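You operate a simulated robot arm through the tools that you are given. There is no shell and no other tool. Be economical: measure what you need, move in short steps, check, and stop when the job is done.

Carry out the task below with a simulated robot arm. There is one attempt and no reset: what you move stays moved.

JOB
Open the grey drawer, put the teal tile from the bright green tile on the top of the packing table, then shut the drawer. Put the yellow pad on the bead bench top away on the shelf under the bead bench. Take the white tin and put it on the right end of the wash bench. Push the yellow drawer shut. Open the right bead bench drawer, take the teal spool and put it in the inside of the right bead bench drawer and shut the drawer again. Open the orange drawer. Do these in any order. Set down upright: white tin, teal spool.
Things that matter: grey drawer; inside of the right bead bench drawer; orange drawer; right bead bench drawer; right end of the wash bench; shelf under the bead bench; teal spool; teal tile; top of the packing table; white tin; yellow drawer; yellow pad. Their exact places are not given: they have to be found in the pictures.

Only the result counts: the job must be done as asked and must still hold three seconds after the hand-in. Knocking over, shifting, dropping, spilling or breaking anything else fails it.

ROBOT AND FRAMES
A 7-joint arm with a vacuum gripper on a trunk, on a base that drives. Base frame: it is fixed to the floor where the robot stands at the start and does not move with it; the origin is under the middle of the robot, x ahead of it, y to its left, z up. Readings come in mm, rad, newtons and seconds.
With the tool pointing down near the work surface it reaches from about 100 to 640 mm from the robot's upright axis, wherever it stands. Its first joint turns from -2.007 to 2.007 rad. Places, roughly: grey drawer [600, 200, 700]; inside of the right bead bench drawer [-2900, -2900, 700]; orange drawer [2800, -1600, 700]; right bead bench drawer [-2900, -2900, 700]; right end of the wash bench (20x18 cm) [-3580, -4100, 780]; shelf under the bead bench [-3100, -3100, 100]; teal spool (6x6x6 cm) [-1600, -1300, 900]; teal tile (6x6x2 cm) [400, 200, 700]; top of the packing table [2900, -1700, 800]; white tin (8x8x11 cm) [-3000, -2900, 900]; yellow drawer [-2300, -2500, 700]; yellow pad (7x9x6 cm) [-3100, -3400, 900]. Payload 2.55 kg.
Tool frame: the origin (TCP) lies in the middle of the cups' lips, and z points out of the cups. The gripper has 1 cup of 44 mm across, covering 44 by 44 mm (tool x, y); the bellows give 20 mm. With the vacuum on, a cup seals on a smooth face that it is pressed against (1 to 4 N); it does not hold porous or soft things. The pull reaches 55 N.
Orientation is told as [roll, pitch, yaw] about the base's x, y, z axes, in that order, counted from this pose: with the cups facing straight down, the tool's x points along the base's -x, its y along +y and its z along -z.

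CONTROLS
- The arm moves only by the tool jog_arm. Its argument "steps" is a list of rows, each an object of numbers (a shift or turn left out is 0, a gripper value left out holds the last): "ax", "ay", "az": the turn, a rotation vector about the base's x, y, z in rad; "x", "y", "z": the shift along the base's x, y, z in mm; "vacuum": the vacuum: 1 switches it on, 0 off. In form: [{"ax": .., "ay": .., "az": .., "x": .., "y": .., "z": .., "vacuum": ..}, ...]. A call has 1 to 8 rows; each row shifts and turns the commanded pose from where the row before left it. Each row takes 0.2 s and may step no farther than 50 mm and 0.15 rad from the row before; otherwise, or with a gripper value out of range, the whole call is refused. Where a pose cannot be reached the arm comes as near as it can. A force on the tool above 40 N (or 10 N above the force at the start of the call, whichever is more), or a blocked arm, ends the call early, and 0.2 s more pass. The pull builds up within a second once a cup has sealed. Time passes only in rows, and 0.2 s behind the last, so rows that do not move give it time. It gives the time, the measured TCP pose, the force on the tool (base axes) and the pull of the vacuum at its end, in the units of the frame above (readings bear some noise), with the torque about the TCP (base axes, N m) and any sound that the robot's microphone picked up.
- Cameras (640 x 400 px; columns grow to the right, rows downward): "scene" is now at [1.5, 167.6, 1687.1]; the picture's right is [-0.10, -0.99, 0.00], its down [-0.89, 0.09, -0.44] and it looks along [0.44, -0.04, -0.90] (base axes); focal length 255 px, centre (320, 200). "wrist" rides on the gripper at [81, 6, -173] in the tool frame; the picture's right is [-0.08, 1.00, 0.00], its down [-0.89, -0.07, -0.45] and it looks along [-0.44, -0.04, 0.90] (tool axes); focal length 256 px, centre (320, 200).
- camera(camera): a new picture of that camera. No time passes.
- move_column(by): slides the trunk up (or, below 0, down) by that many mm; the arm and the scene camera ride with it, the base frame stays. It gives what a move gives, with no picture.
- roll_base(legs): drives the robot by 1 to 6 legs, each [ahead, left, turn to the left] in mm, mm and rad, along the robot's own axes; the way and the turn of a leg run together, so that a leg with both is an arc; at most 1500 mm and 3.142 rad a leg. The arm and the cameras ride along, it lands a little off, and it stops where it bumps. It gives what a move gives.
- head_to(pan, tilt): turns the head with the scene camera to pan (to the left, within 2.705 rad either way) and tilt (down, from -0.506 to 1.204), counted from straight ahead of the robot. It gives what a move gives.
- point_at(camera, pixels): there is no depth. For up to 12 entries [column, row, z] of the newest picture of that camera ("zoom" is the newest enlarged one), the place [x, y] in the base frame at which the ray of that pixel passes the height z, good to about 3 mm. No time passes.
- zoom(camera, box): a new picture of the part [left, top, right, bottom] of that camera's present view, enlarged. No time passes.
- finish_job(): hands the job in; it is judged then, once.

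Work in short steps. Measure before you move; look again where a grasp or a placing could have gone wrong, and mend it. You have 138 turns and 154 pictures in all, those below and enlarged ones among them. Switch the vacuum off and draw the arm clear of the work before you hand the job in, unless the task says otherwise; then end with one line.

The tools are called after "Call:" as name(argument=value, ...) on one line, values as JSON. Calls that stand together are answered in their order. jog_arm: Moves the arm, as the interface text tells. Its arguments: {"type":"object","properties":{"steps":{"type":"array","items":{"type":"object","properties":{"ax":{"type":"number"},"ay":{"type":"number"},"az":{"type":"number"},"x":{"type":"number"},"y":{"type":"number"},"z":{"type":"number"},"vacuum":{"type":"number"}}}}},"required":["steps"]} The other tools are called the same way: move_column (by) slides the trunk up or down; roll_base (legs) drives the base; head_to (pan, tilt) turns the head that bears the scene camera; camera (camera) takes a picture; point_at (camera, pixels) gives the place at which the rays of pixels pass given heights; zoom (camera, box) takes an enlarged picture of a part of a camera's view; finish_job () hands the job in.

At the start:

```text
t: 0.0
tool_pos: [396.2, -252.1, 994.1]
ee_rot: [0.001, 0.0, -0.001]
ft_force: [-0.2, -0.4, 0.6]
wrist_torque: [0.01, 0.01, 0.0]
pull: 0.0
trunk travel left (down, up): [-800.0, 190.0]
robot x, y, heading: [-0.4, -0.3, 0.003]
head pan, tilt: [-0.101, 1.112]
```

scene: 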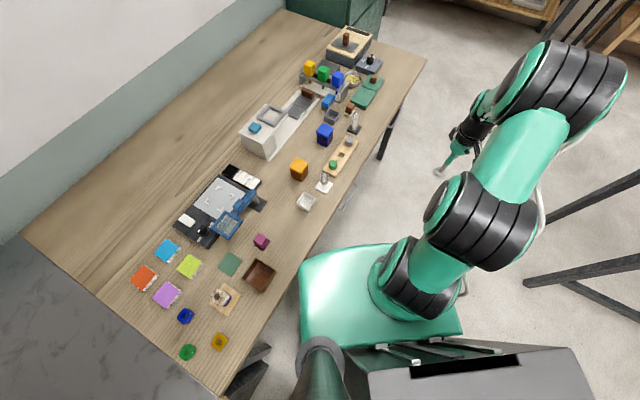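
wrist: 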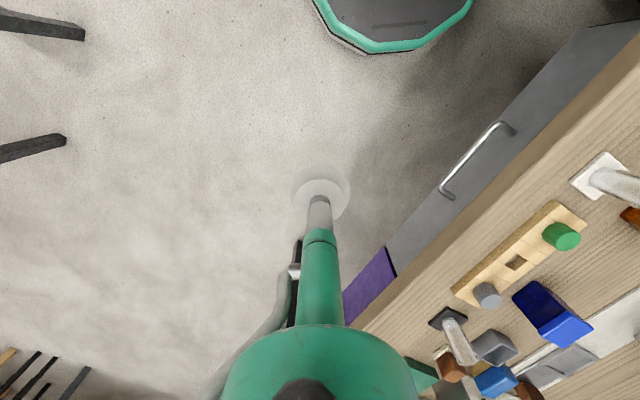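

The scene shows a bench diagonally to the left, and the wrist camera shows a grey drawer with a bar handle on its front. I look around with the head first.

Call:
head_to(pan=0.0, tilt=0.6)

Call:
camera(camera="scene")

Call:
head_to(pan=-1.2, tilt=0.4)

Call:
camera(camera="scene")

Call:
head_to(pan=-2.6, tilt=0.4)

Call:
camera(camera="scene")

Call:
head_to(pan=2.4, tilt=0.4)

Call:
camera(camera="scene")

```text
t: 0.9
tool_pos: [397.3, -251.4, 994.7]
ee_rot: [0.001, 0.001, -0.001]
ft_force: [-0.5, -0.4, -0.8]
wrist_torque: [0.02, 0.0, -0.01]
pull: 0.0
trunk travel left (down, up): [-800.0, 190.0]
robot x, y, heading: [-3.1, 3.4, -0.001]
head pan, tilt: [0.0, 0.6]
```

```text
151 pictures are left
```

scene: 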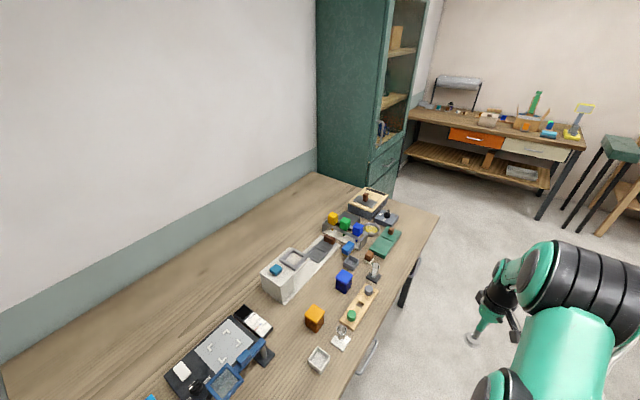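

```text
t: 2.3
tool_pos: [396.4, -252.4, 993.1]
ee_rot: [0.0, 0.001, -0.001]
ft_force: [-0.5, 0.2, -0.4]
wrist_torque: [-0.02, -0.02, -0.01]
pull: 0.2
trunk travel left (down, up): [-800.0, 190.0]
robot x, y, heading: [-0.4, 1.9, -0.004]
head pan, tilt: [-1.201, 0.4]
```

```text
150 pictures are left
```

scene: 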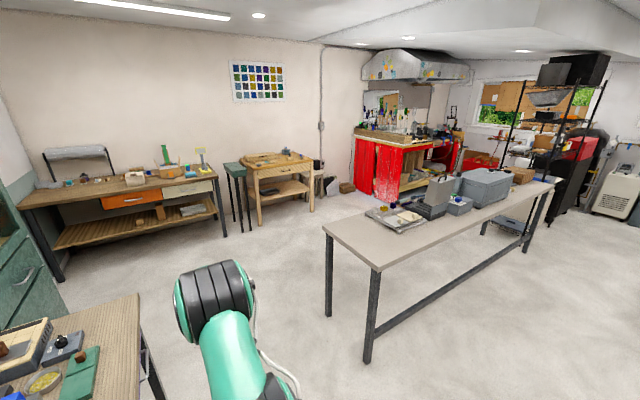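

```text
t: 3.9
tool_pos: [398.1, -251.8, 994.3]
ee_rot: [0.0, -0.001, 0.0]
ft_force: [0.1, 0.0, 0.0]
wrist_torque: [0.05, -0.03, -0.01]
pull: 0.1
trunk travel left (down, up): [-800.0, 190.0]
robot x, y, heading: [-0.9, 2.9, 0.003]
head pan, tilt: [-2.601, 0.4]
```

```text
149 pictures are left
```

scene: 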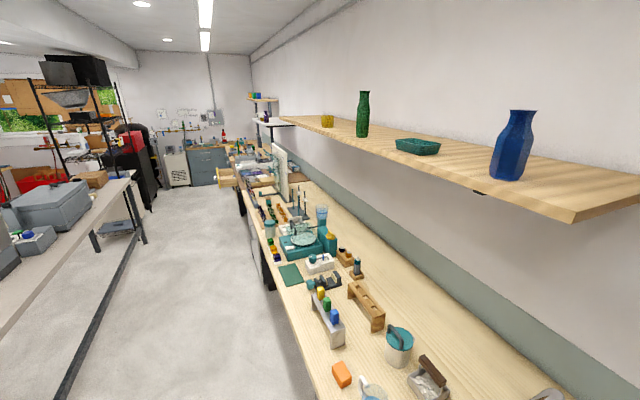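

```text
t: 7.8
tool_pos: [397.2, -252.1, 994.3]
ee_rot: [-0.001, 0.0, 0.001]
ft_force: [-0.4, 0.2, 0.4]
wrist_torque: [0.02, 0.0, 0.0]
pull: 0.1
trunk travel left (down, up): [-800.0, 190.0]
robot x, y, heading: [-4.2, -0.3, 0.0]
head pan, tilt: [2.4, 0.4]
```

```text
148 pictures are left
```

scene: 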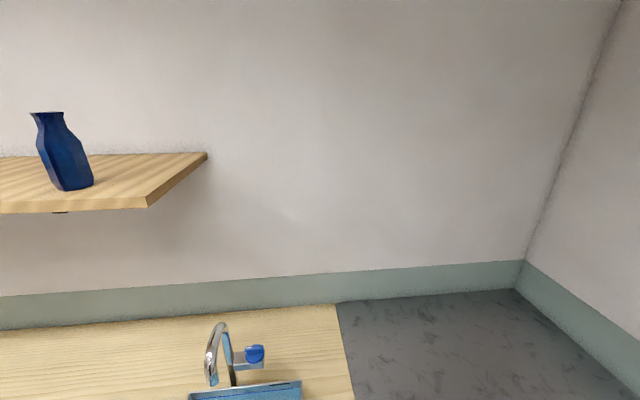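

The packing table with the orange drawer is ahead on the right, and the other benches are to the rear. I look closer at the bench nearby and measure the table edge and the grey handle.

Call:
head_to(pan=0.2, tilt=1.0)

Call:
camera(camera="scene")

Call:
camera(camera="wrist")

Call:
point_at(camera="wrist", pixels=[[446, 196, 700], [513, 127, 700], [640, 60, 780], [365, 325, 780], [446, 196, 650], [513, 127, 650], [480, 162, 700]])

```text
t: 9.9
tool_pos: [396.0, -251.9, 994.4]
ee_rot: [0.0, -0.001, -0.001]
ft_force: [-0.2, 0.0, -0.4]
wrist_torque: [-0.02, 0.01, -0.02]
pull: 0.1
trunk travel left (down, up): [-800.0, 190.0]
robot x, y, heading: [2.7, 3.4, 0.0]
head pan, tilt: [0.201, 1.0]
```

```text
147 pictures are left
```

scene: 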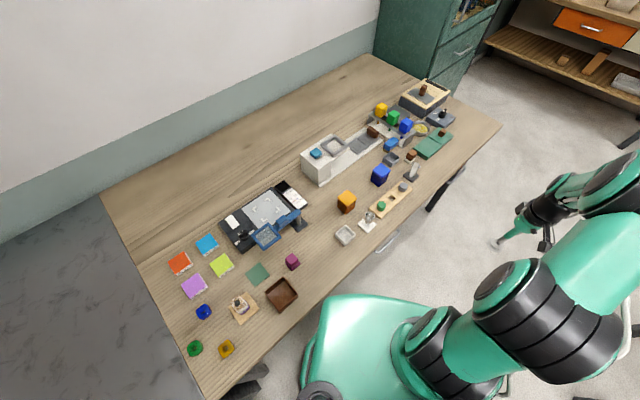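

```text
146 pictures are left
```

wrist: 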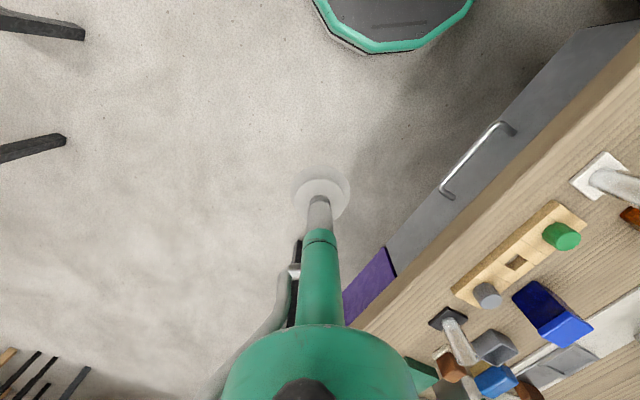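

```text
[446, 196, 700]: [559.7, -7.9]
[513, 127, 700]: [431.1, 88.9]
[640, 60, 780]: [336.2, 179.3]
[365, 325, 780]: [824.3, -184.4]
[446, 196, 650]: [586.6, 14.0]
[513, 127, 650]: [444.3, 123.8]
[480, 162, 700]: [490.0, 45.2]
```

The bench front runs along direction (0.80,-0.60), with its normal at 0.93 rad, and the grey handle sits near (500,45). I back off and turn to face the drawer squarely.

Call:
roll_base(legs=[[120, -440, 0], [0, 0, 0.931]])

Call:
head_to(pan=0.15, tilt=0.8)

Call:
camera(camera="scene")

Call:
camera(camera="wrist")

```text
t: 15.0
tool_pos: [559.8, -279.3, 993.6]
ee_rot: [0.001, -0.001, 0.909]
ft_force: [-0.3, -0.2, 0.1]
wrist_torque: [-0.04, 0.03, 0.01]
pull: 0.1
trunk travel left (down, up): [-800.0, 190.0]
robot x, y, heading: [118.2, -438.3, 0.909]
head pan, tilt: [0.201, 1.0]
```

```text
t: 15.7
tool_pos: [560.9, -278.3, 993.8]
ee_rot: [0.0, 0.0, 0.909]
ft_force: [0.6, -1.5, -0.2]
wrist_torque: [-0.02, -0.01, -0.04]
pull: 0.0
trunk travel left (down, up): [-800.0, 190.0]
robot x, y, heading: [119.5, -431.9, 0.907]
head pan, tilt: [0.15, 0.799]
```

```text
145 pictures are left
```

scene: 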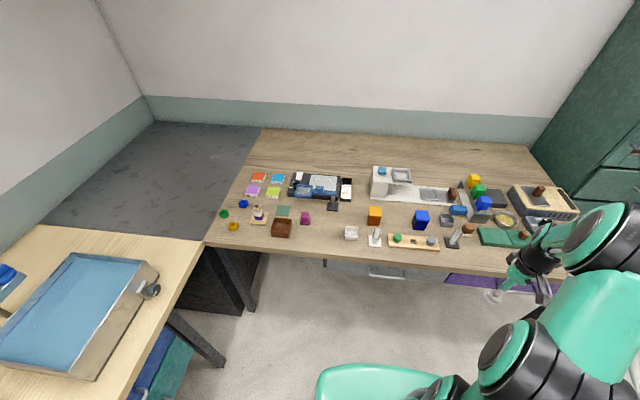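

```text
144 pictures are left
```

wrist: 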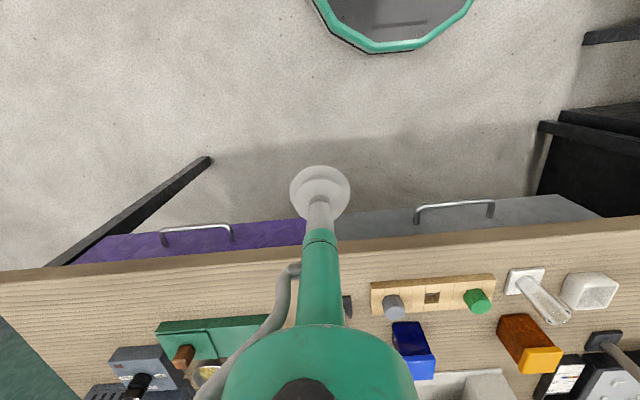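

The wrist shows the grey handle at (455,207) and the scene shows it at (387,276). I triangulate its height from both views.

Call:
point_at(camera="wrist", pixels=[[416, 210, 700], [490, 202, 700], [416, 210, 650], [490, 202, 650], [490, 224, 780], [300, 243, 780], [490, 224, 750], [300, 243, 750], [600, 216, 700], [348, 210, 650]])

Call:
zoom(camera="scene", box=[300, 220, 460, 320])

Call:
point_at(camera="scene", pixels=[[370, 275, 700], [405, 278, 700], [370, 275, 650], [405, 278, 650], [340, 255, 780], [340, 255, 750], [272, 198, 780]])

```text
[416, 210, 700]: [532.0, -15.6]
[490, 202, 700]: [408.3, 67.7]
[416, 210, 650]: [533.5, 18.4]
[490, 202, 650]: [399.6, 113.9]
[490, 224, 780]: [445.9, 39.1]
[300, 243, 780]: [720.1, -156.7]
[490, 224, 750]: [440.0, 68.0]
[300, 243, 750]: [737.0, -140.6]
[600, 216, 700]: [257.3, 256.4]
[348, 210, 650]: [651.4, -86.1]
```

```text
4.00 times, centred on (380, 270) of scene
```

zoom: 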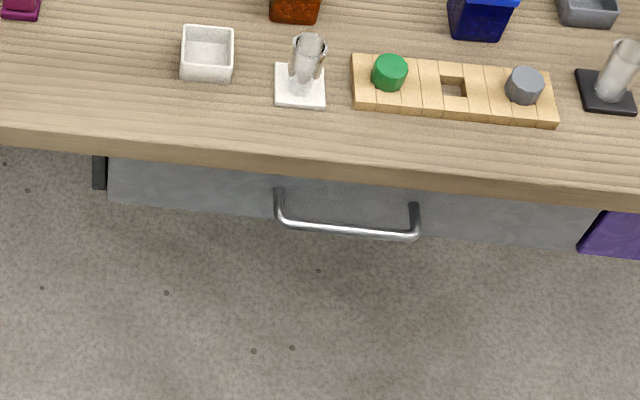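

```text
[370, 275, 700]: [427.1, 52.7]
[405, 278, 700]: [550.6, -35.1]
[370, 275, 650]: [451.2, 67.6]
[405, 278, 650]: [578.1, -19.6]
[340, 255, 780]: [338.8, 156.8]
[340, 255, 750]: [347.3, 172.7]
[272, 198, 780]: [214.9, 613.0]
```

The handle lies at about (475,7,720), projecting slightly past the edge, and the bench normal is about 0.945 rad. I turn the tool horizontal towards the drawer at safe height, then lower the trunk.

Call:
jog_arm(steps=[{"ax": 0.1207, "ay": -0.0873, "x": -15, "y": 11}, {"ax": 0.1207, "ay": -0.0873, "x": -15, "y": 11}, {"ax": 0.1207, "ay": -0.0873, "x": -15, "y": 11}, {"ax": 0.1207, "ay": -0.0873, "x": -15, "y": 11}, {"ax": 0.1207, "ay": -0.0873, "x": -15, "y": 11}, {"ax": 0.1207, "ay": -0.0873, "x": -15, "y": 11}, {"ax": 0.1207, "ay": -0.0873, "x": -15, "y": 11}, {"ax": 0.1207, "ay": -0.0873, "x": -15, "y": 11}])

Call:
jog_arm(steps=[{"ax": 0.1023, "ay": -0.074}, {"ax": 0.1023, "ay": -0.074}, {"ax": 0.1023, "ay": -0.074}, {}])

Call:
move_column(by=-280)

Call:
camera(camera="wrist")

Call:
camera(camera="scene")

```text
t: 17.5
tool_pos: [471.7, -200.1, 1002.7]
ee_rot: [0.015, -1.032, 0.911]
ft_force: [0.3, 0.4, -0.5]
wrist_torque: [0.0, 0.02, -0.03]
pull: 0.0
out of reach, approached as far as the arm can: row 7, 8
trunk travel left (down, up): [-800.0, 190.0]
robot x, y, heading: [121.5, -433.9, 0.906]
head pan, tilt: [0.15, 0.799]
```

```text
t: 18.5
tool_pos: [471.2, -199.4, 1003.3]
ee_rot: [0.02, -1.031, 0.91]
ft_force: [-0.1, -0.1, 1.0]
wrist_torque: [-0.01, -0.01, 0.02]
pull: 0.1
out of reach, approached as far as the arm can: row 1, 2, 3
trunk travel left (down, up): [-800.0, 190.0]
robot x, y, heading: [114.8, -433.9, 0.909]
head pan, tilt: [0.15, 0.799]
```

```text
t: 21.3
tool_pos: [472.1, -199.4, 722.7]
ee_rot: [0.02, -1.03, 0.911]
ft_force: [-0.1, -1.3, -0.2]
wrist_torque: [0.02, 0.02, -0.03]
pull: 0.0
trunk travel left (down, up): [-520.0, 470.0]
robot x, y, heading: [116.7, -442.3, 0.914]
head pan, tilt: [0.15, 0.799]
```

```text
142 pictures are left
```

wrist: 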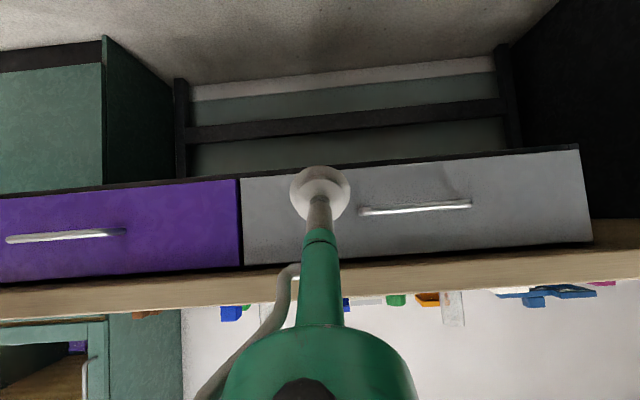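

```text
141 pictures are left
```

scene: 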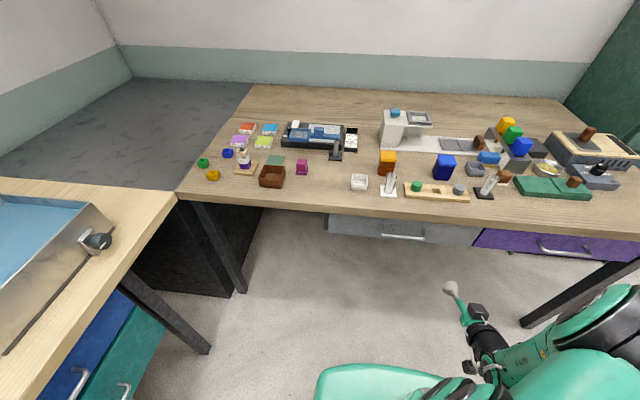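

The tilt stopped at 1.03 rad because the tool is too close in. I trim the heading by 0.035 rad, then finish the tilt while extending towards the grey front at s≈500, right of the handle.

Call:
roll_base(legs=[[0, 0, 0.033]])

Call:
jog_arm(steps=[{"x": 18, "y": 15}, {"ax": 0.1094, "ay": -0.0791, "x": 18, "y": 15}, {"ax": 0.1094, "ay": -0.0791, "x": 17, "y": 18}, {"ax": 0.1094, "ay": -0.0791, "x": 15, "y": 20}, {"ax": 0.1094, "ay": -0.0791, "x": 9, "y": 12}, {}])

Call:
camera(camera="wrist")

```text
t: 22.1
tool_pos: [464.3, -188.4, 723.1]
ee_rot: [0.02, -1.033, 0.943]
ft_force: [1.1, 0.4, -0.4]
wrist_torque: [0.03, 0.04, -0.03]
pull: 0.1
trunk travel left (down, up): [-520.0, 470.0]
robot x, y, heading: [115.2, -436.8, 0.944]
head pan, tilt: [0.15, 0.799]
```

```text
t: 23.5
tool_pos: [587.6, -48.8, 777.1]
ee_rot: [0.029, -1.351, 0.926]
ft_force: [0.0, -0.3, 0.1]
wrist_torque: [0.0, -0.01, 0.0]
pull: 0.0
out of reach, approached as far as the arm can: row 2, 3, 4, 5
trunk travel left (down, up): [-520.0, 470.0]
robot x, y, heading: [118.9, -434.5, 0.938]
head pan, tilt: [0.15, 0.799]
```

```text
140 pictures are left
```

wrist: 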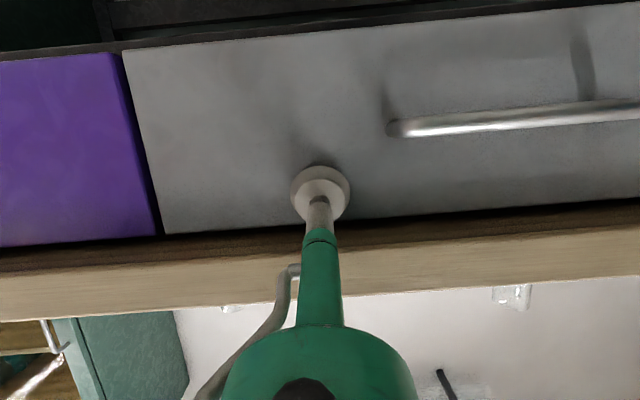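

The pose is clipped by wrist limits, with the cup at z 777 close to the front. I back off, lower the trunk and raise the tool relative to the shoulder to gain wrist room.

Call:
jog_arm(steps=[{"x": -26, "y": -36}, {"x": -26, "y": -36}, {}])

Call:
move_column(by=-200)

Call:
jog_arm(steps=[{"z": 50}, {"z": 50}, {"z": 50}, {"z": 50}, {}])

Call:
camera(camera="scene")

```text
t: 24.3
tool_pos: [580.4, -71.3, 790.6]
ee_rot: [0.024, -1.341, 0.93]
ft_force: [-0.5, -0.3, -0.3]
wrist_torque: [-0.03, -0.01, 0.04]
pull: 0.1
out of reach, approached as far as the arm can: row 1, 2
trunk travel left (down, up): [-520.0, 470.0]
robot x, y, heading: [122.1, -437.2, 0.945]
head pan, tilt: [0.15, 0.799]
```

```text
t: 26.5
tool_pos: [581.0, -69.7, 588.4]
ee_rot: [0.026, -1.337, 0.93]
ft_force: [0.8, -1.8, -0.9]
wrist_torque: [-0.01, -0.01, 0.01]
pull: 0.1
trunk travel left (down, up): [-320.0, 670.0]
robot x, y, heading: [116.7, -436.6, 0.938]
head pan, tilt: [0.15, 0.799]
```

```text
t: 27.7
tool_pos: [581.7, -69.7, 788.5]
ee_rot: [0.025, -1.338, 0.927]
ft_force: [-0.6, -0.9, -1.4]
wrist_torque: [0.0, -0.01, 0.01]
pull: 0.1
trunk travel left (down, up): [-320.0, 670.0]
robot x, y, heading: [117.8, -436.3, 0.944]
head pan, tilt: [0.15, 0.799]
```

```text
139 pictures are left
```

scene: 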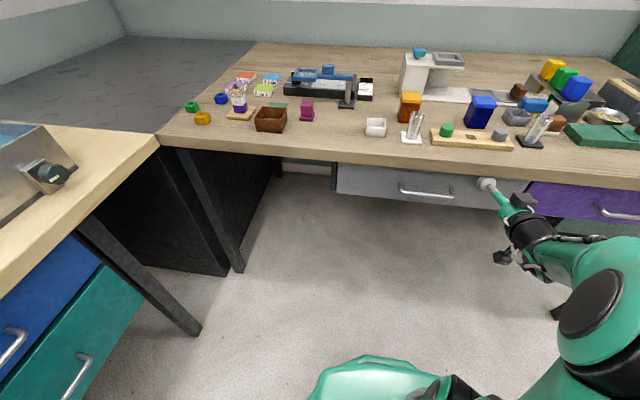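

Cup at d≈284, z 788, now without a clip. I retreat, lower to z≈722 and finish the tilt.

Call:
jog_arm(steps=[{"x": -23, "y": -32}, {"x": -6, "y": -8, "z": -33}, {"z": -33, "ax": 0.0944, "ay": -0.0683}, {"ax": 0.0944, "ay": -0.0683}, {}])

Call:
camera(camera="wrist")

```text
t: 28.9
tool_pos: [551.4, -110.8, 746.9]
ee_rot: [0.023, -1.369, 0.928]
ft_force: [0.0, 0.3, 0.2]
wrist_torque: [0.0, -0.01, 0.02]
pull: 0.0
out of reach, approached as far as the arm can: row 3, 4
trunk travel left (down, up): [-320.0, 670.0]
robot x, y, heading: [122.1, -438.6, 0.942]
head pan, tilt: [0.15, 0.799]
```

```text
138 pictures are left
```

wrist: 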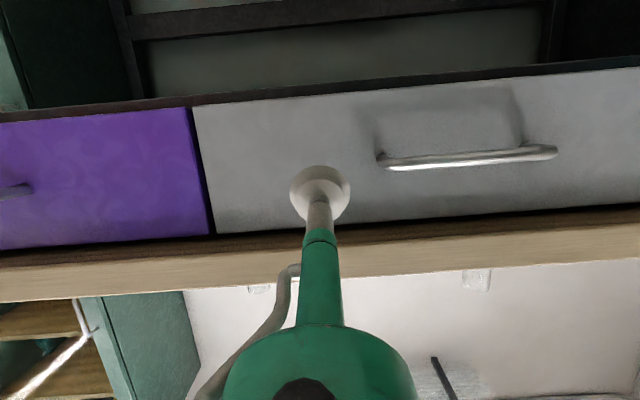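

Improving as the shoulder goes lower; I repeat with another 220 mm of trunk.

Call:
move_column(by=-220)

Call:
jog_arm(steps=[{"z": 50}, {"z": 50}, {"z": 50}, {"z": 40}, {"ax": 0.081, "ay": -0.0586}, {"ax": 0.081, "ay": -0.0586}, {}])

Call:
camera(camera="wrist")

```text
t: 31.2
tool_pos: [552.4, -109.8, 527.2]
ee_rot: [0.02, -1.371, 0.928]
ft_force: [-0.2, 0.0, 0.1]
wrist_torque: [-0.02, 0.02, -0.02]
pull: 0.1
trunk travel left (down, up): [-100.0, 890.0]
robot x, y, heading: [117.4, -435.8, 0.938]
head pan, tilt: [0.15, 0.799]
```

```text
t: 32.8
tool_pos: [553.0, -110.8, 718.1]
ee_rot: [1.757, -1.567, -0.809]
ft_force: [-0.3, -0.4, -0.5]
wrist_torque: [-0.02, 0.02, -0.02]
pull: 0.0
trunk travel left (down, up): [-100.0, 890.0]
robot x, y, heading: [119.9, -436.7, 0.942]
head pan, tilt: [0.15, 0.799]
```

```text
137 pictures are left
```

wrist: 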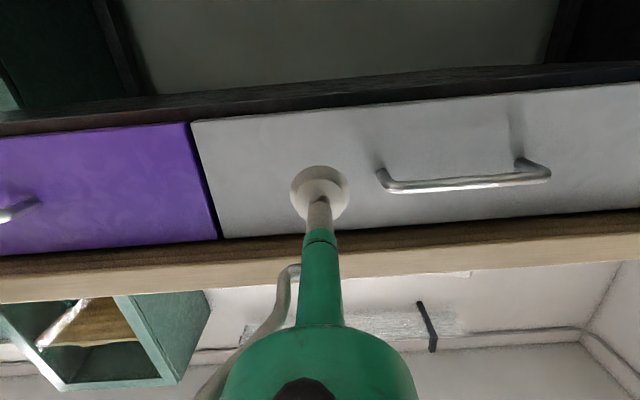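

Tool is now horizontal at z 718, s≈513, right of the handle. I switch the vacuum on and advance along the normal.

Call:
jog_arm(steps=[{"x": 17.6, "y": 24.3, "vacuum": 1}, {"x": 11.7, "y": 16.2}, {"x": 5.9, "y": 8.1}, {"x": 3, "y": 4}, {"x": 3, "y": 4}])

```text
t: 34.0
tool_pos: [593.3, -52.7, 717.4]
ee_rot: [1.613, -1.569, -0.667]
ft_force: [-1.3, 3.2, 1.4]
wrist_torque: [-0.08, -0.05, -0.67]
pull: 55.3
trunk travel left (down, up): [-100.0, 890.0]
robot x, y, heading: [122.0, -437.6, 0.947]
head pan, tilt: [0.15, 0.799]
```

Sealed with 55 N of pull. I draw the drawer out with the arm first.

Call:
jog_arm(steps=[{"x": -8.8, "y": -12.1}, {"x": -11.7, "y": -16.2}, {"x": -11.7, "y": -16.2}, {"x": -11.7, "y": -16.2}, {}])

Call:
camera(camera="scene")

```text
t: 35.2
tool_pos: [547.4, -113.9, 716.9]
ee_rot: [1.125, -1.569, -0.172]
ft_force: [-11.9, 7.2, 1.3]
wrist_torque: [0.14, 0.1, -0.41]
pull: 55.0
trunk travel left (down, up): [-100.0, 890.0]
robot x, y, heading: [116.5, -441.4, 0.943]
head pan, tilt: [0.15, 0.799]
```

```text
136 pictures are left
```

scene: 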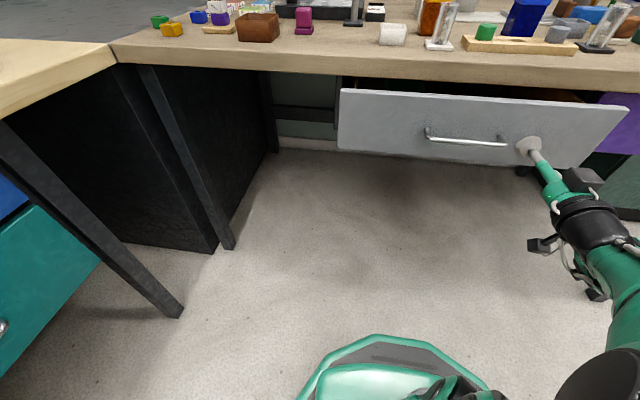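

The drawer is coming out; a sideways force shows its axis is nearer 0.92 rad. I continue with that correction.

Call:
jog_arm(steps=[{"x": -14, "y": -15}, {"x": -13, "y": -16}, {}])

Call:
roll_base(legs=[[-110, 3, 0]])

Call:
camera(camera="scene")

```text
t: 36.0
tool_pos: [533.6, -135.7, 714.0]
ee_rot: [1.285, -1.559, -0.333]
ft_force: [-4.9, 5.1, 19.8]
wrist_torque: [0.08, -0.05, -0.15]
pull: 55.4
out of reach, approached as far as the arm can: row 2
trunk travel left (down, up): [-100.0, 890.0]
robot x, y, heading: [116.4, -442.3, 0.945]
head pan, tilt: [0.15, 0.799]
```

```text
t: 37.2
tool_pos: [470.0, -222.3, 713.2]
ee_rot: [1.015, -1.558, -0.072]
ft_force: [12.9, -10.5, 16.3]
wrist_torque: [0.16, -0.01, 0.18]
pull: 55.0
trunk travel left (down, up): [-100.0, 890.0]
robot x, y, heading: [52.6, -521.6, 0.937]
head pan, tilt: [0.15, 0.799]
```

```text
135 pictures are left
```

scene: 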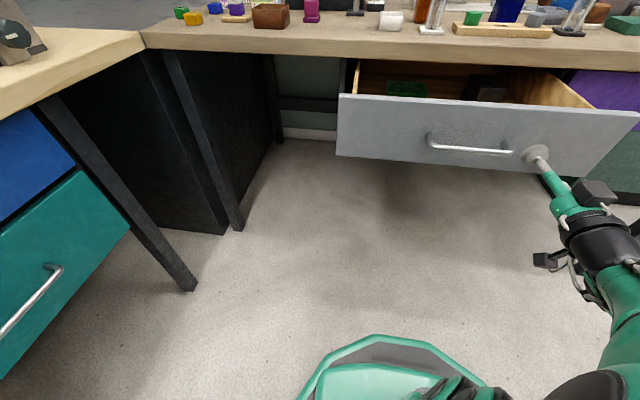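

The drawer is out about 210 mm and its inside with something green is visible at (407,88). I release the cup, back away and raise the trunk to look inside.

Call:
jog_arm(steps=[{"vacuum": 0}, {}, {}, {}])

Call:
roll_base(legs=[[-60, 0, 0]])

Call:
move_column(by=600)

Call:
camera(camera="scene")

```text
t: 38.2
tool_pos: [468.8, -223.0, 714.1]
ee_rot: [0.954, -1.556, -0.013]
ft_force: [0.2, 0.4, -1.3]
wrist_torque: [-0.04, 0.0, -0.01]
pull: 0.0
trunk travel left (down, up): [-100.0, 890.0]
robot x, y, heading: [54.2, -523.1, 0.941]
head pan, tilt: [0.15, 0.799]
```

```text
t: 39.1
tool_pos: [432.8, -272.0, 713.0]
ee_rot: [0.953, -1.556, -0.009]
ft_force: [0.5, -0.6, 0.1]
wrist_torque: [0.0, -0.04, -0.01]
pull: 0.0
trunk travel left (down, up): [-100.0, 890.0]
robot x, y, heading: [14.9, -569.8, 0.944]
head pan, tilt: [0.15, 0.799]
```

```text
refused: 600 is not a number from -400 to 400
```

```text
134 pictures are left
```

scene: 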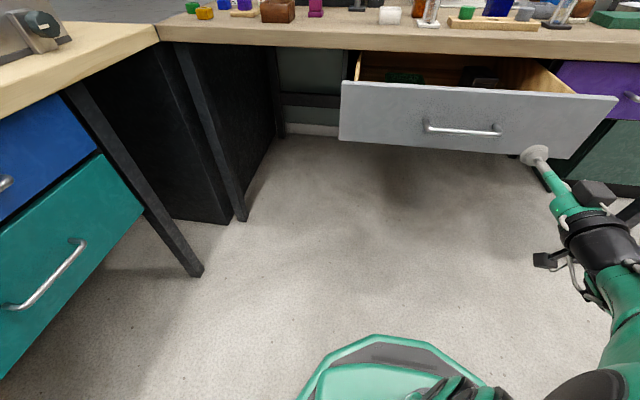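

Released and clear. I raise the trunk in two moves and look in.

Call:
move_column(by=400)

Call:
move_column(by=300)

Call:
camera(camera="scene")

Call:
zoom(camera="scene", box=[300, 200, 480, 313])

```text
t: 43.0
tool_pos: [430.4, -273.8, 1116.6]
ee_rot: [1.36, -1.559, -0.417]
ft_force: [0.4, 0.9, 0.3]
wrist_torque: [0.02, 0.01, 0.04]
pull: 0.1
trunk travel left (down, up): [-500.0, 490.0]
robot x, y, heading: [17.7, -574.3, 0.943]
head pan, tilt: [0.15, 0.799]
```

```text
t: 46.0
tool_pos: [430.5, -273.6, 1415.9]
ee_rot: [1.359, -1.56, -0.417]
ft_force: [0.7, -0.2, -0.2]
wrist_torque: [0.0, 0.01, -0.04]
pull: 0.0
trunk travel left (down, up): [-800.0, 190.0]
robot x, y, heading: [16.0, -569.2, 0.938]
head pan, tilt: [0.15, 0.799]
```

```text
133 pictures are left
```

scene: 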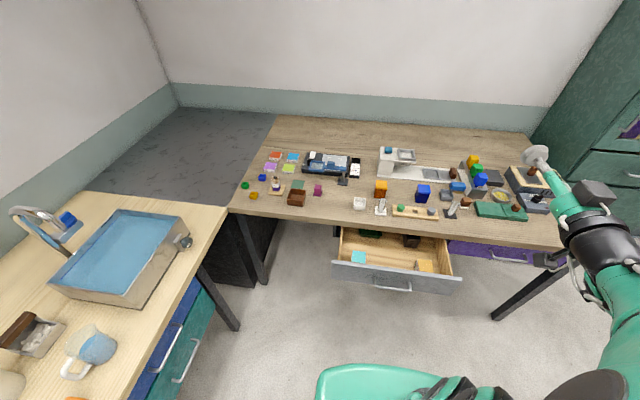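

```text
3.54 times, centred on (390, 256) of scene
```

zoom: 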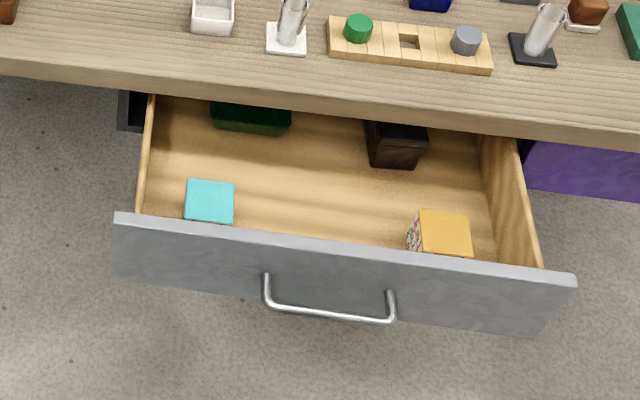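

The teal tile is in the drawer's front-left at scene (359,256). I turn the tool back down and look with the wrist camera.

Call:
jog_arm(steps=[{"ax": -0.12, "ay": 0.087}, {"ax": -0.12, "ay": 0.087}, {"ax": -0.12, "ay": 0.087}, {"ax": -0.12, "ay": 0.087}, {"ax": -0.12, "ay": 0.087}, {"ax": -0.12, "ay": 0.087}, {"ax": -0.12, "ay": 0.087}, {"ax": -0.12, "ay": 0.087}])

Call:
jog_arm(steps=[{"ax": -0.12, "ay": 0.087}, {"ax": -0.12, "ay": 0.087}, {"ax": -0.062, "ay": 0.045}, {}])

Call:
point_at(camera="scene", pixels=[[359, 256, 700], [359, 256, 680], [359, 256, 720]])

```text
t: 47.8
tool_pos: [416.4, -247.0, 1270.2]
ee_rot: [-0.006, -0.402, 0.933]
ft_force: [1.3, 0.5, -0.3]
wrist_torque: [-0.03, 0.01, -0.03]
pull: 0.1
out of reach, approached as far as the arm can: row 6, 7, 8
trunk travel left (down, up): [-800.0, 190.0]
robot x, y, heading: [19.1, -571.7, 0.939]
head pan, tilt: [0.15, 0.799]
```

```text
t: 48.8
tool_pos: [386.5, -261.3, 1140.8]
ee_rot: [-0.007, -0.078, 0.934]
ft_force: [-0.7, 0.0, -0.4]
wrist_torque: [0.03, 0.0, 0.0]
pull: 0.1
out of reach, approached as far as the arm can: row 1, 2, 3
trunk travel left (down, up): [-800.0, 190.0]
robot x, y, heading: [15.9, -576.2, 0.942]
head pan, tilt: [0.15, 0.799]
```

```text
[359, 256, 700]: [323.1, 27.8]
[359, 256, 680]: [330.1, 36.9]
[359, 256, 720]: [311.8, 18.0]
```

Tile near (322,27,≈700). I drive 130 mm closer, drop the trunk somewhat and bring the tool above the tile.

Call:
roll_base(legs=[[130, 0, 0]])

Call:
move_column(by=-150)

Call:
jog_arm(steps=[{"ax": -0.063, "ay": 0.0457}, {"x": -36, "y": 30}, {"x": -36, "y": 30}, {"x": -36, "y": 30}, {"x": -30, "y": 30}, {}])

Call:
camera(camera="wrist")

```text
t: 50.1
tool_pos: [462.3, -158.1, 1141.6]
ee_rot: [-0.007, -0.077, 0.934]
ft_force: [-0.7, 0.2, -0.6]
wrist_torque: [0.01, 0.03, 0.01]
pull: 0.1
trunk travel left (down, up): [-800.0, 190.0]
robot x, y, heading: [89.4, -468.0, 0.94]
head pan, tilt: [0.15, 0.799]
```

```text
t: 51.8
tool_pos: [462.0, -158.4, 991.2]
ee_rot: [-0.005, -0.077, 0.934]
ft_force: [0.0, -0.5, 0.2]
wrist_torque: [0.02, 0.0, -0.02]
pull: 0.2
trunk travel left (down, up): [-650.0, 340.0]
robot x, y, heading: [87.5, -468.1, 0.943]
head pan, tilt: [0.15, 0.799]
```

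```text
t: 53.2
tool_pos: [314.2, -46.0, 958.0]
ee_rot: [-0.006, 0.0, 0.934]
ft_force: [-0.6, 0.0, 0.3]
wrist_torque: [0.01, 0.03, 0.0]
pull: 0.1
out of reach, approached as far as the arm can: row 1
trunk travel left (down, up): [-650.0, 340.0]
robot x, y, heading: [89.8, -468.2, 0.946]
head pan, tilt: [0.15, 0.799]
```

```text
131 pictures are left
```

wrist: 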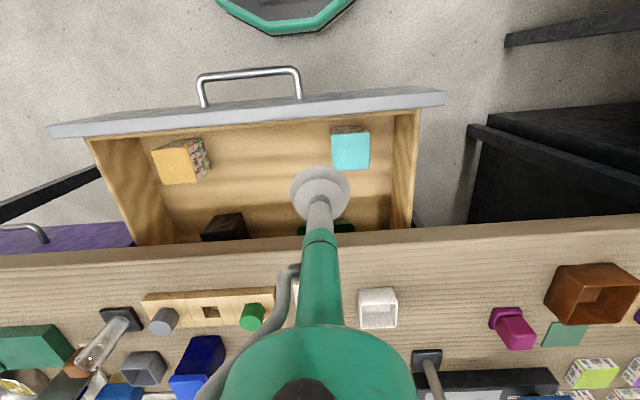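

Tile top is at wrist (350,149). I zoom for a better view and project it.

Call:
zoom(camera="wrist", box=[280, 90, 440, 190])

Call:
point_at(camera="wrist", pixels=[[350, 149, 700], [350, 149, 720], [350, 149, 680], [331, 150, 700], [369, 150, 700]])

Call:
camera(camera="scene")

```text
4.00 times, centred on (360, 140) of wrist
```

zoom: 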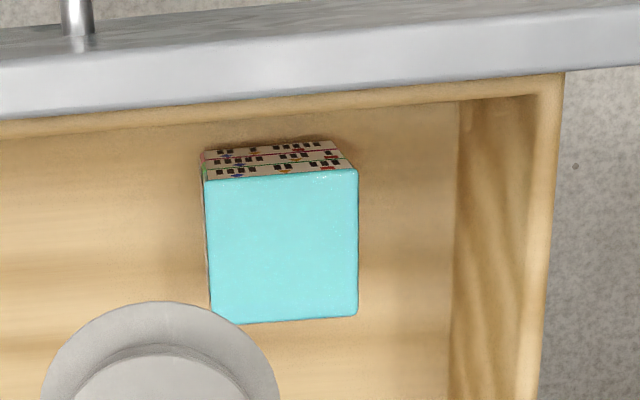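

```text
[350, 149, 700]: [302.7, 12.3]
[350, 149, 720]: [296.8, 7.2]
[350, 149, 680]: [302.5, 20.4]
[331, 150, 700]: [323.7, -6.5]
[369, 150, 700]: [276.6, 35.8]
```

```text
129 pictures are left
```

scene: 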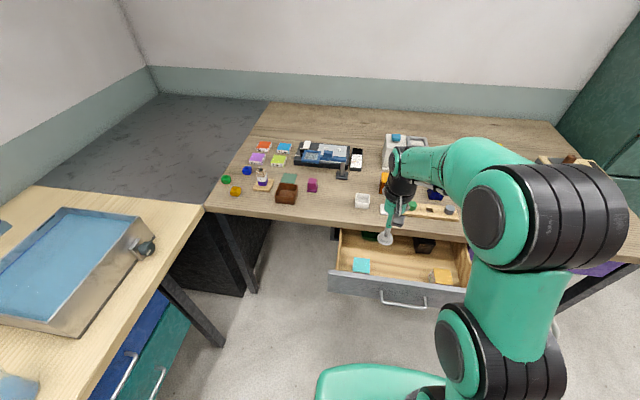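

It is a stack with teal on top, top at about z 715. I move over it and lower by 110 mm, then remeasure.

Call:
jog_arm(steps=[{"x": -7, "y": 28, "z": -30}, {"x": -7, "y": 28, "z": -30}, {"z": -40}, {"z": -10}, {}])

Call:
camera(camera="wrist")

Call:
camera(camera="scene")

```text
t: 54.4
tool_pos: [302.3, 11.2, 850.7]
ee_rot: [-0.007, 0.0, 0.934]
ft_force: [-0.2, 0.1, -0.4]
wrist_torque: [0.03, 0.0, -0.02]
pull: 0.1
trunk travel left (down, up): [-650.0, 340.0]
robot x, y, heading: [91.8, -466.3, 0.941]
head pan, tilt: [0.15, 0.799]
```

```text
128 pictures are left
```

wrist: 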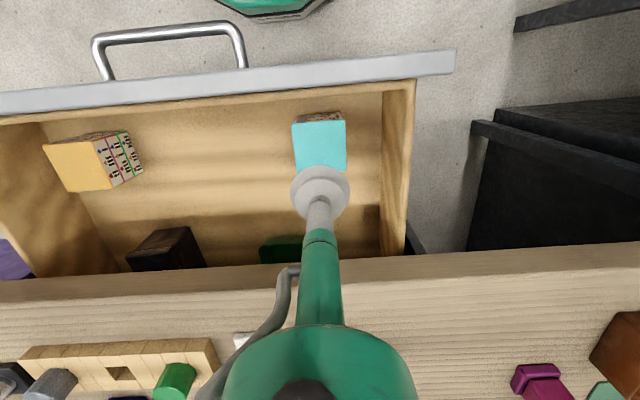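

```text
127 pictures are left
```

scene: 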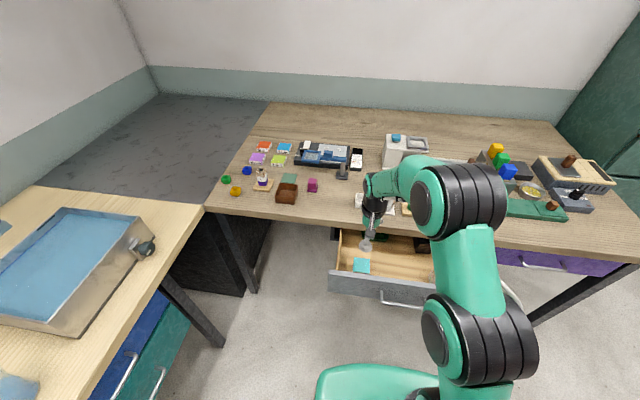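

Tile now at wrist (319,146), width about 53 px. I project it at several heights from both cameras.

Call:
point_at(camera="wrist", pixels=[[319, 147, 700], [319, 147, 720], [319, 147, 680], [292, 146, 700], [346, 146, 700], [292, 146, 680], [346, 146, 680]])

Call:
point_at(camera="scene", pixels=[[361, 265, 700], [361, 265, 720], [361, 265, 680]])

```text
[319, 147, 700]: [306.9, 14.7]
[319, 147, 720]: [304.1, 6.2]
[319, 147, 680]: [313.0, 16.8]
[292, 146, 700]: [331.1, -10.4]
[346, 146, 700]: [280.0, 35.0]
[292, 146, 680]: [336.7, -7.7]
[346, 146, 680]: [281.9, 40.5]
```

```text
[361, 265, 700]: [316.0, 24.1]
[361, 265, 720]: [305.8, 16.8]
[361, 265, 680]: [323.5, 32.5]
```

Both views agree on about (303,9) with top near z 725, directly below the cup. I descend with the vacuum on, slowing near contact.

Call:
jog_arm(steps=[{"z": -50, "vacuum": 1}, {"z": -45}, {"z": -12}, {"z": -8}, {"z": -6}, {"z": -6}, {}])

```text
t: 55.6
tool_pos: [305.5, 19.1, 740.1]
ee_rot: [-0.001, -0.023, 0.934]
ft_force: [3.2, -0.4, 14.2]
wrist_torque: [-0.48, 0.32, 0.16]
pull: 54.2
trunk travel left (down, up): [-650.0, 340.0]
robot x, y, heading: [93.5, -470.5, 0.945]
head pan, tilt: [0.15, 0.799]
stopped in row 6: the force on the tool passed its limit at 40 N (the readings are from after the stop); the commanded pose is now the measured one
```

Sealed with 54 N at z 740. I lift and check.

Call:
jog_arm(steps=[{"z": 15}, {"z": 25}, {"z": 50}, {"z": 50}, {}])

Call:
camera(camera="wrist")

Call:
camera(camera="scene")

```text
t: 56.8
tool_pos: [307.2, 19.6, 877.1]
ee_rot: [-0.004, -0.012, 0.93]
ft_force: [0.0, 0.8, -1.2]
wrist_torque: [0.02, 0.0, 0.02]
pull: 55.1
trunk travel left (down, up): [-650.0, 340.0]
robot x, y, heading: [93.6, -469.1, 0.941]
head pan, tilt: [0.15, 0.799]
```

```text
126 pictures are left
```

wrist: 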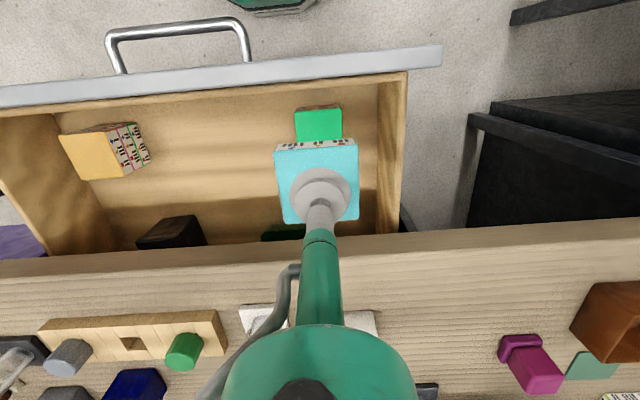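

```text
125 pictures are left
```

scene: 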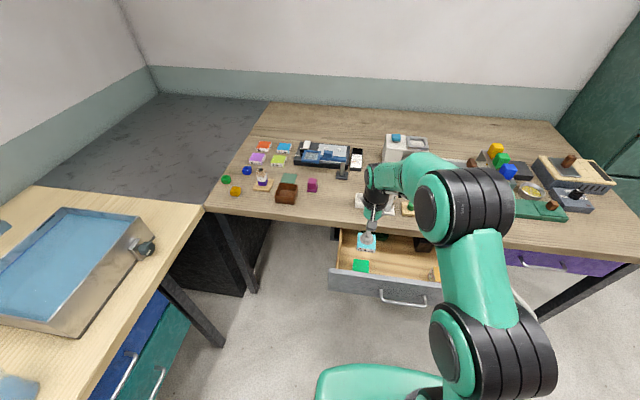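

Only the teal tile came up; the bright green one stays. I raise it, back off and look towards the packing table.

Call:
jog_arm(steps=[{"z": 50}, {"z": 50}, {"x": -20, "y": -27}, {"x": -29, "y": -40}, {"x": -29, "y": -40}, {}])

Call:
head_to(pan=-1.4, tilt=0.45)

Call:
camera(camera="scene")

```text
t: 58.2
tool_pos: [225.4, -99.1, 944.0]
ee_rot: [-0.005, -0.014, 0.932]
ft_force: [-0.3, -0.6, -2.3]
wrist_torque: [0.01, 0.05, -0.01]
pull: 55.5
out of reach, approached as far as the arm can: row 2
trunk travel left (down, up): [-650.0, 340.0]
robot x, y, heading: [94.1, -464.4, 0.944]
head pan, tilt: [0.15, 0.799]
```

```text
t: 59.9
tool_pos: [224.7, -99.8, 943.9]
ee_rot: [-0.004, -0.013, 0.933]
ft_force: [-1.2, -0.2, -1.8]
wrist_torque: [-0.02, -0.03, -0.04]
pull: 54.3
trunk travel left (down, up): [-650.0, 340.0]
robot x, y, heading: [92.3, -469.7, 0.94]
head pan, tilt: [-1.4, 0.45]
```

```text
124 pictures are left
```

scene: 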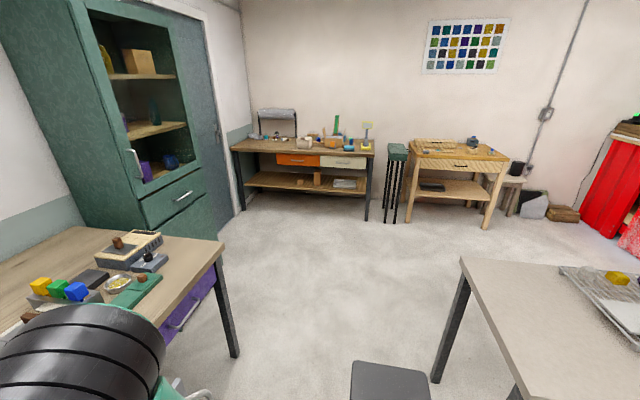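

A dark rounded shape sits at (390,375); I tilt down to check whether it belongs to the robot, and measure the packing table.

Call:
point_at(camera="scene", pixels=[[232, 148, 800], [374, 152, 800], [245, 208, 0], [366, 220, 0], [298, 160, 720], [462, 262, 800], [224, 250, 800], [296, 157, 750]])

Call:
head_to(pan=-1.4, tilt=1.0)

Call:
camera(camera="scene")

```text
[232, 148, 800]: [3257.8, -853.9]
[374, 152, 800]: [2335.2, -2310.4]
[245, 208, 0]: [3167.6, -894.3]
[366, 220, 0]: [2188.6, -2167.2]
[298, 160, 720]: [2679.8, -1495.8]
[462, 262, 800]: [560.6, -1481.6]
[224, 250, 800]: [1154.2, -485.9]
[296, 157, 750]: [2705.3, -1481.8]
```

```text
t: 60.8
tool_pos: [225.2, -99.9, 944.8]
ee_rot: [-0.004, -0.014, 0.932]
ft_force: [-0.5, -0.2, -1.9]
wrist_torque: [-0.01, 0.0, 0.01]
pull: 55.0
trunk travel left (down, up): [-650.0, 340.0]
robot x, y, heading: [92.7, -467.6, 0.948]
head pan, tilt: [-1.4, 1.0]
```

```text
123 pictures are left
```

scene: 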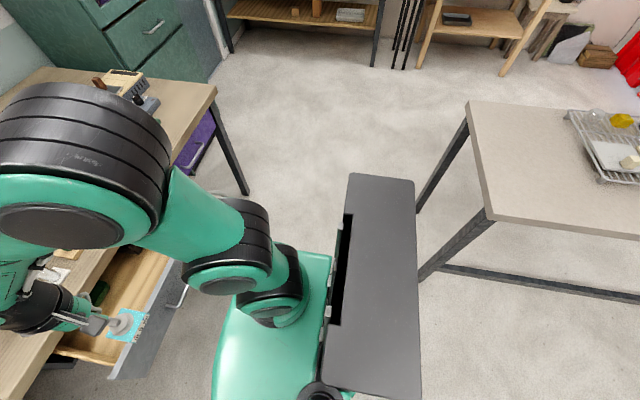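

That shape is the robot's own tower. In room axes e=(0.81,-0.59), n=(0.59,0.81), the packing table front is near e≈3060 with the orange handle at n≈370. I turn right and drive along the aisle, then look again.

Call:
roll_base(legs=[[-60, 0, 0], [0, 0, -1.571], [1000, 160, 0]])

Call:
head_to(pan=0.1, tilt=0.5)

Call:
camera(camera="scene")

```text
t: 70.5
tool_pos: [1300.0, -1156.2, 944.5]
ee_rot: [-0.004, -0.015, -0.671]
ft_force: [0.3, -0.3, -2.3]
wrist_torque: [0.03, 0.02, 0.02]
pull: 55.0
trunk travel left (down, up): [-650.0, 340.0]
robot x, y, heading: [934.3, -1011.4, -0.661]
head pan, tilt: [-1.4, 1.0]
```

```text
t: 72.2
tool_pos: [1298.9, -1155.7, 943.1]
ee_rot: [-0.003, -0.014, -0.671]
ft_force: [0.5, 0.5, -2.1]
wrist_torque: [-0.02, -0.03, 0.0]
pull: 55.1
trunk travel left (down, up): [-650.0, 340.0]
robot x, y, heading: [934.9, -1014.0, -0.662]
head pan, tilt: [0.099, 0.499]
```

```text
122 pictures are left
```

scene: 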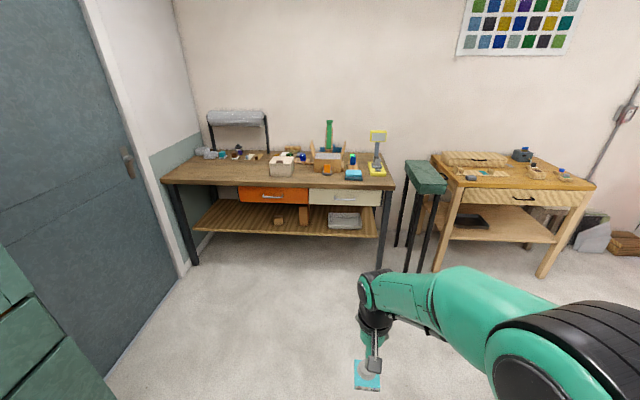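

The table is clear ahead, with the orange drawer at (272,195). I measure it.

Call:
point_at(camera="scene", pixels=[[195, 265, 0], [379, 270, 0], [162, 181, 800], [393, 188, 800], [273, 197, 720], [250, 170, 800], [235, 170, 800]])

Call:
zoom(camera="scene", box=[150, 100, 410, 262])

```text
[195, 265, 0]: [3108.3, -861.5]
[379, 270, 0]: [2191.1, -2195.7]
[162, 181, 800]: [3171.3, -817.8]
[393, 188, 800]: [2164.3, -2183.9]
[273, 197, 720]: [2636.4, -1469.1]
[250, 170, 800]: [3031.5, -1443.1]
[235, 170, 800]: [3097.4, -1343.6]
```

```text
2.46 times, centred on (280, 181) of scene
```

zoom: 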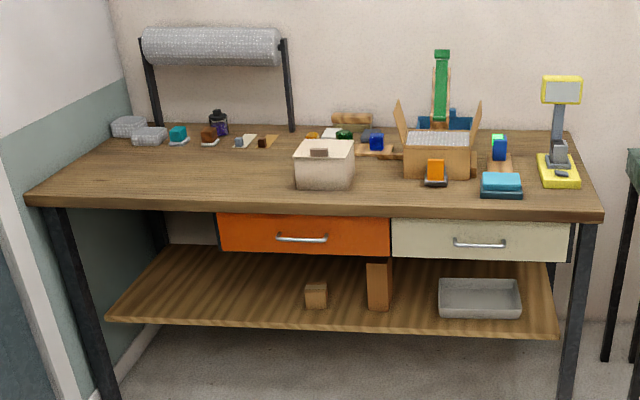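

Clear spot on the table top is at left, about e=3170, n=680, and the orange handle is at e≈2996, n≈355. I drive to face the clear spot.

Call:
roll_base(legs=[[0, 0, 0.036], [1150, 450, 0], [80, 440, 0]])

Call:
head_to(pan=0.0, tilt=0.8)

Call:
camera(camera="scene")

Call:
camera(camera="wrist")

```text
t: 81.1
tool_pos: [2820.7, -1124.4, 943.9]
ee_rot: [-0.003, -0.013, -0.623]
ft_force: [0.2, 0.1, -0.8]
wrist_torque: [0.0, 0.01, -0.02]
pull: 55.3
trunk travel left (down, up): [-650.0, 340.0]
robot x, y, heading: [2450.4, -995.9, -0.611]
head pan, tilt: [0.099, 0.499]
```

```text
t: 81.9
tool_pos: [2820.6, -1124.9, 945.2]
ee_rot: [-0.002, -0.015, -0.622]
ft_force: [0.1, -0.4, -1.0]
wrist_torque: [0.0, 0.03, 0.03]
pull: 54.5
trunk travel left (down, up): [-650.0, 340.0]
robot x, y, heading: [2452.1, -997.8, -0.612]
head pan, tilt: [0.0, 0.799]
```

```text
120 pictures are left
```

scene: 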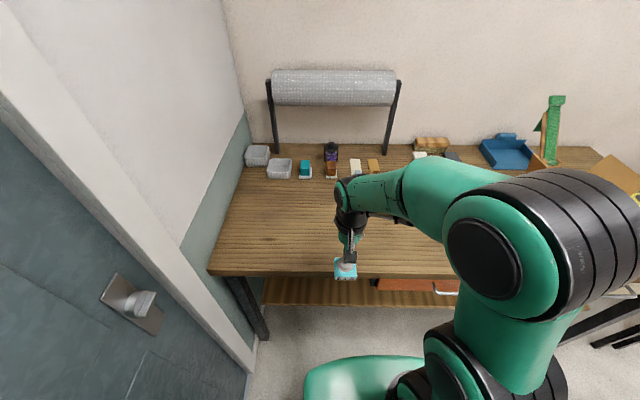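

```text
119 pictures are left
```

wrist: 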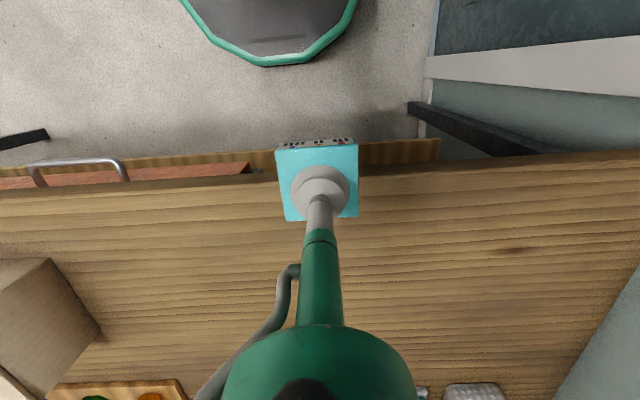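

Tile is at e≈2944, n≈742, and the table ahead of it is clear. I move it 190 mm over the table and descend gently.

Call:
jog_arm(steps=[{"x": 39, "y": -28}, {"x": 39, "y": -28}, {"x": 39, "y": -28}, {"x": 37, "y": -27}, {"z": -40}, {"z": -20}, {}])

Call:
camera(camera="wrist")

Call:
camera(camera="scene")

```text
t: 83.5
tool_pos: [2958.7, -1225.4, 866.6]
ee_rot: [-0.001, -0.033, -0.624]
ft_force: [0.8, -0.8, 38.7]
wrist_torque: [0.12, 0.35, 0.02]
pull: 55.2
out of reach, approached as far as the arm can: row 3, 4
trunk travel left (down, up): [-650.0, 340.0]
robot x, y, heading: [2451.8, -993.9, -0.612]
head pan, tilt: [0.0, 0.799]
```

```text
118 pictures are left
```

wrist: 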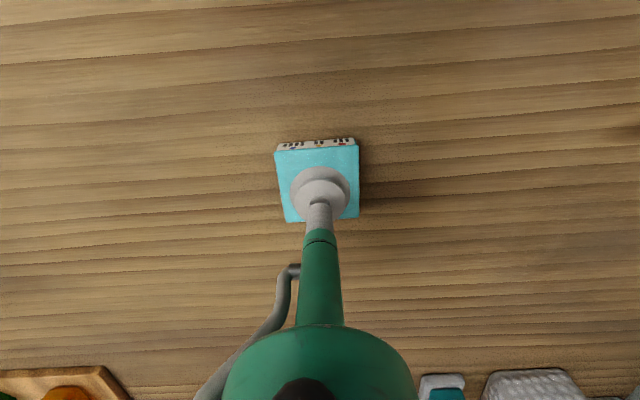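

```text
117 pictures are left
```

scene: 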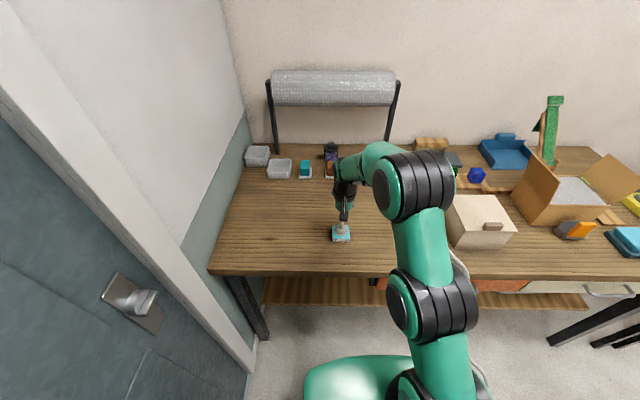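

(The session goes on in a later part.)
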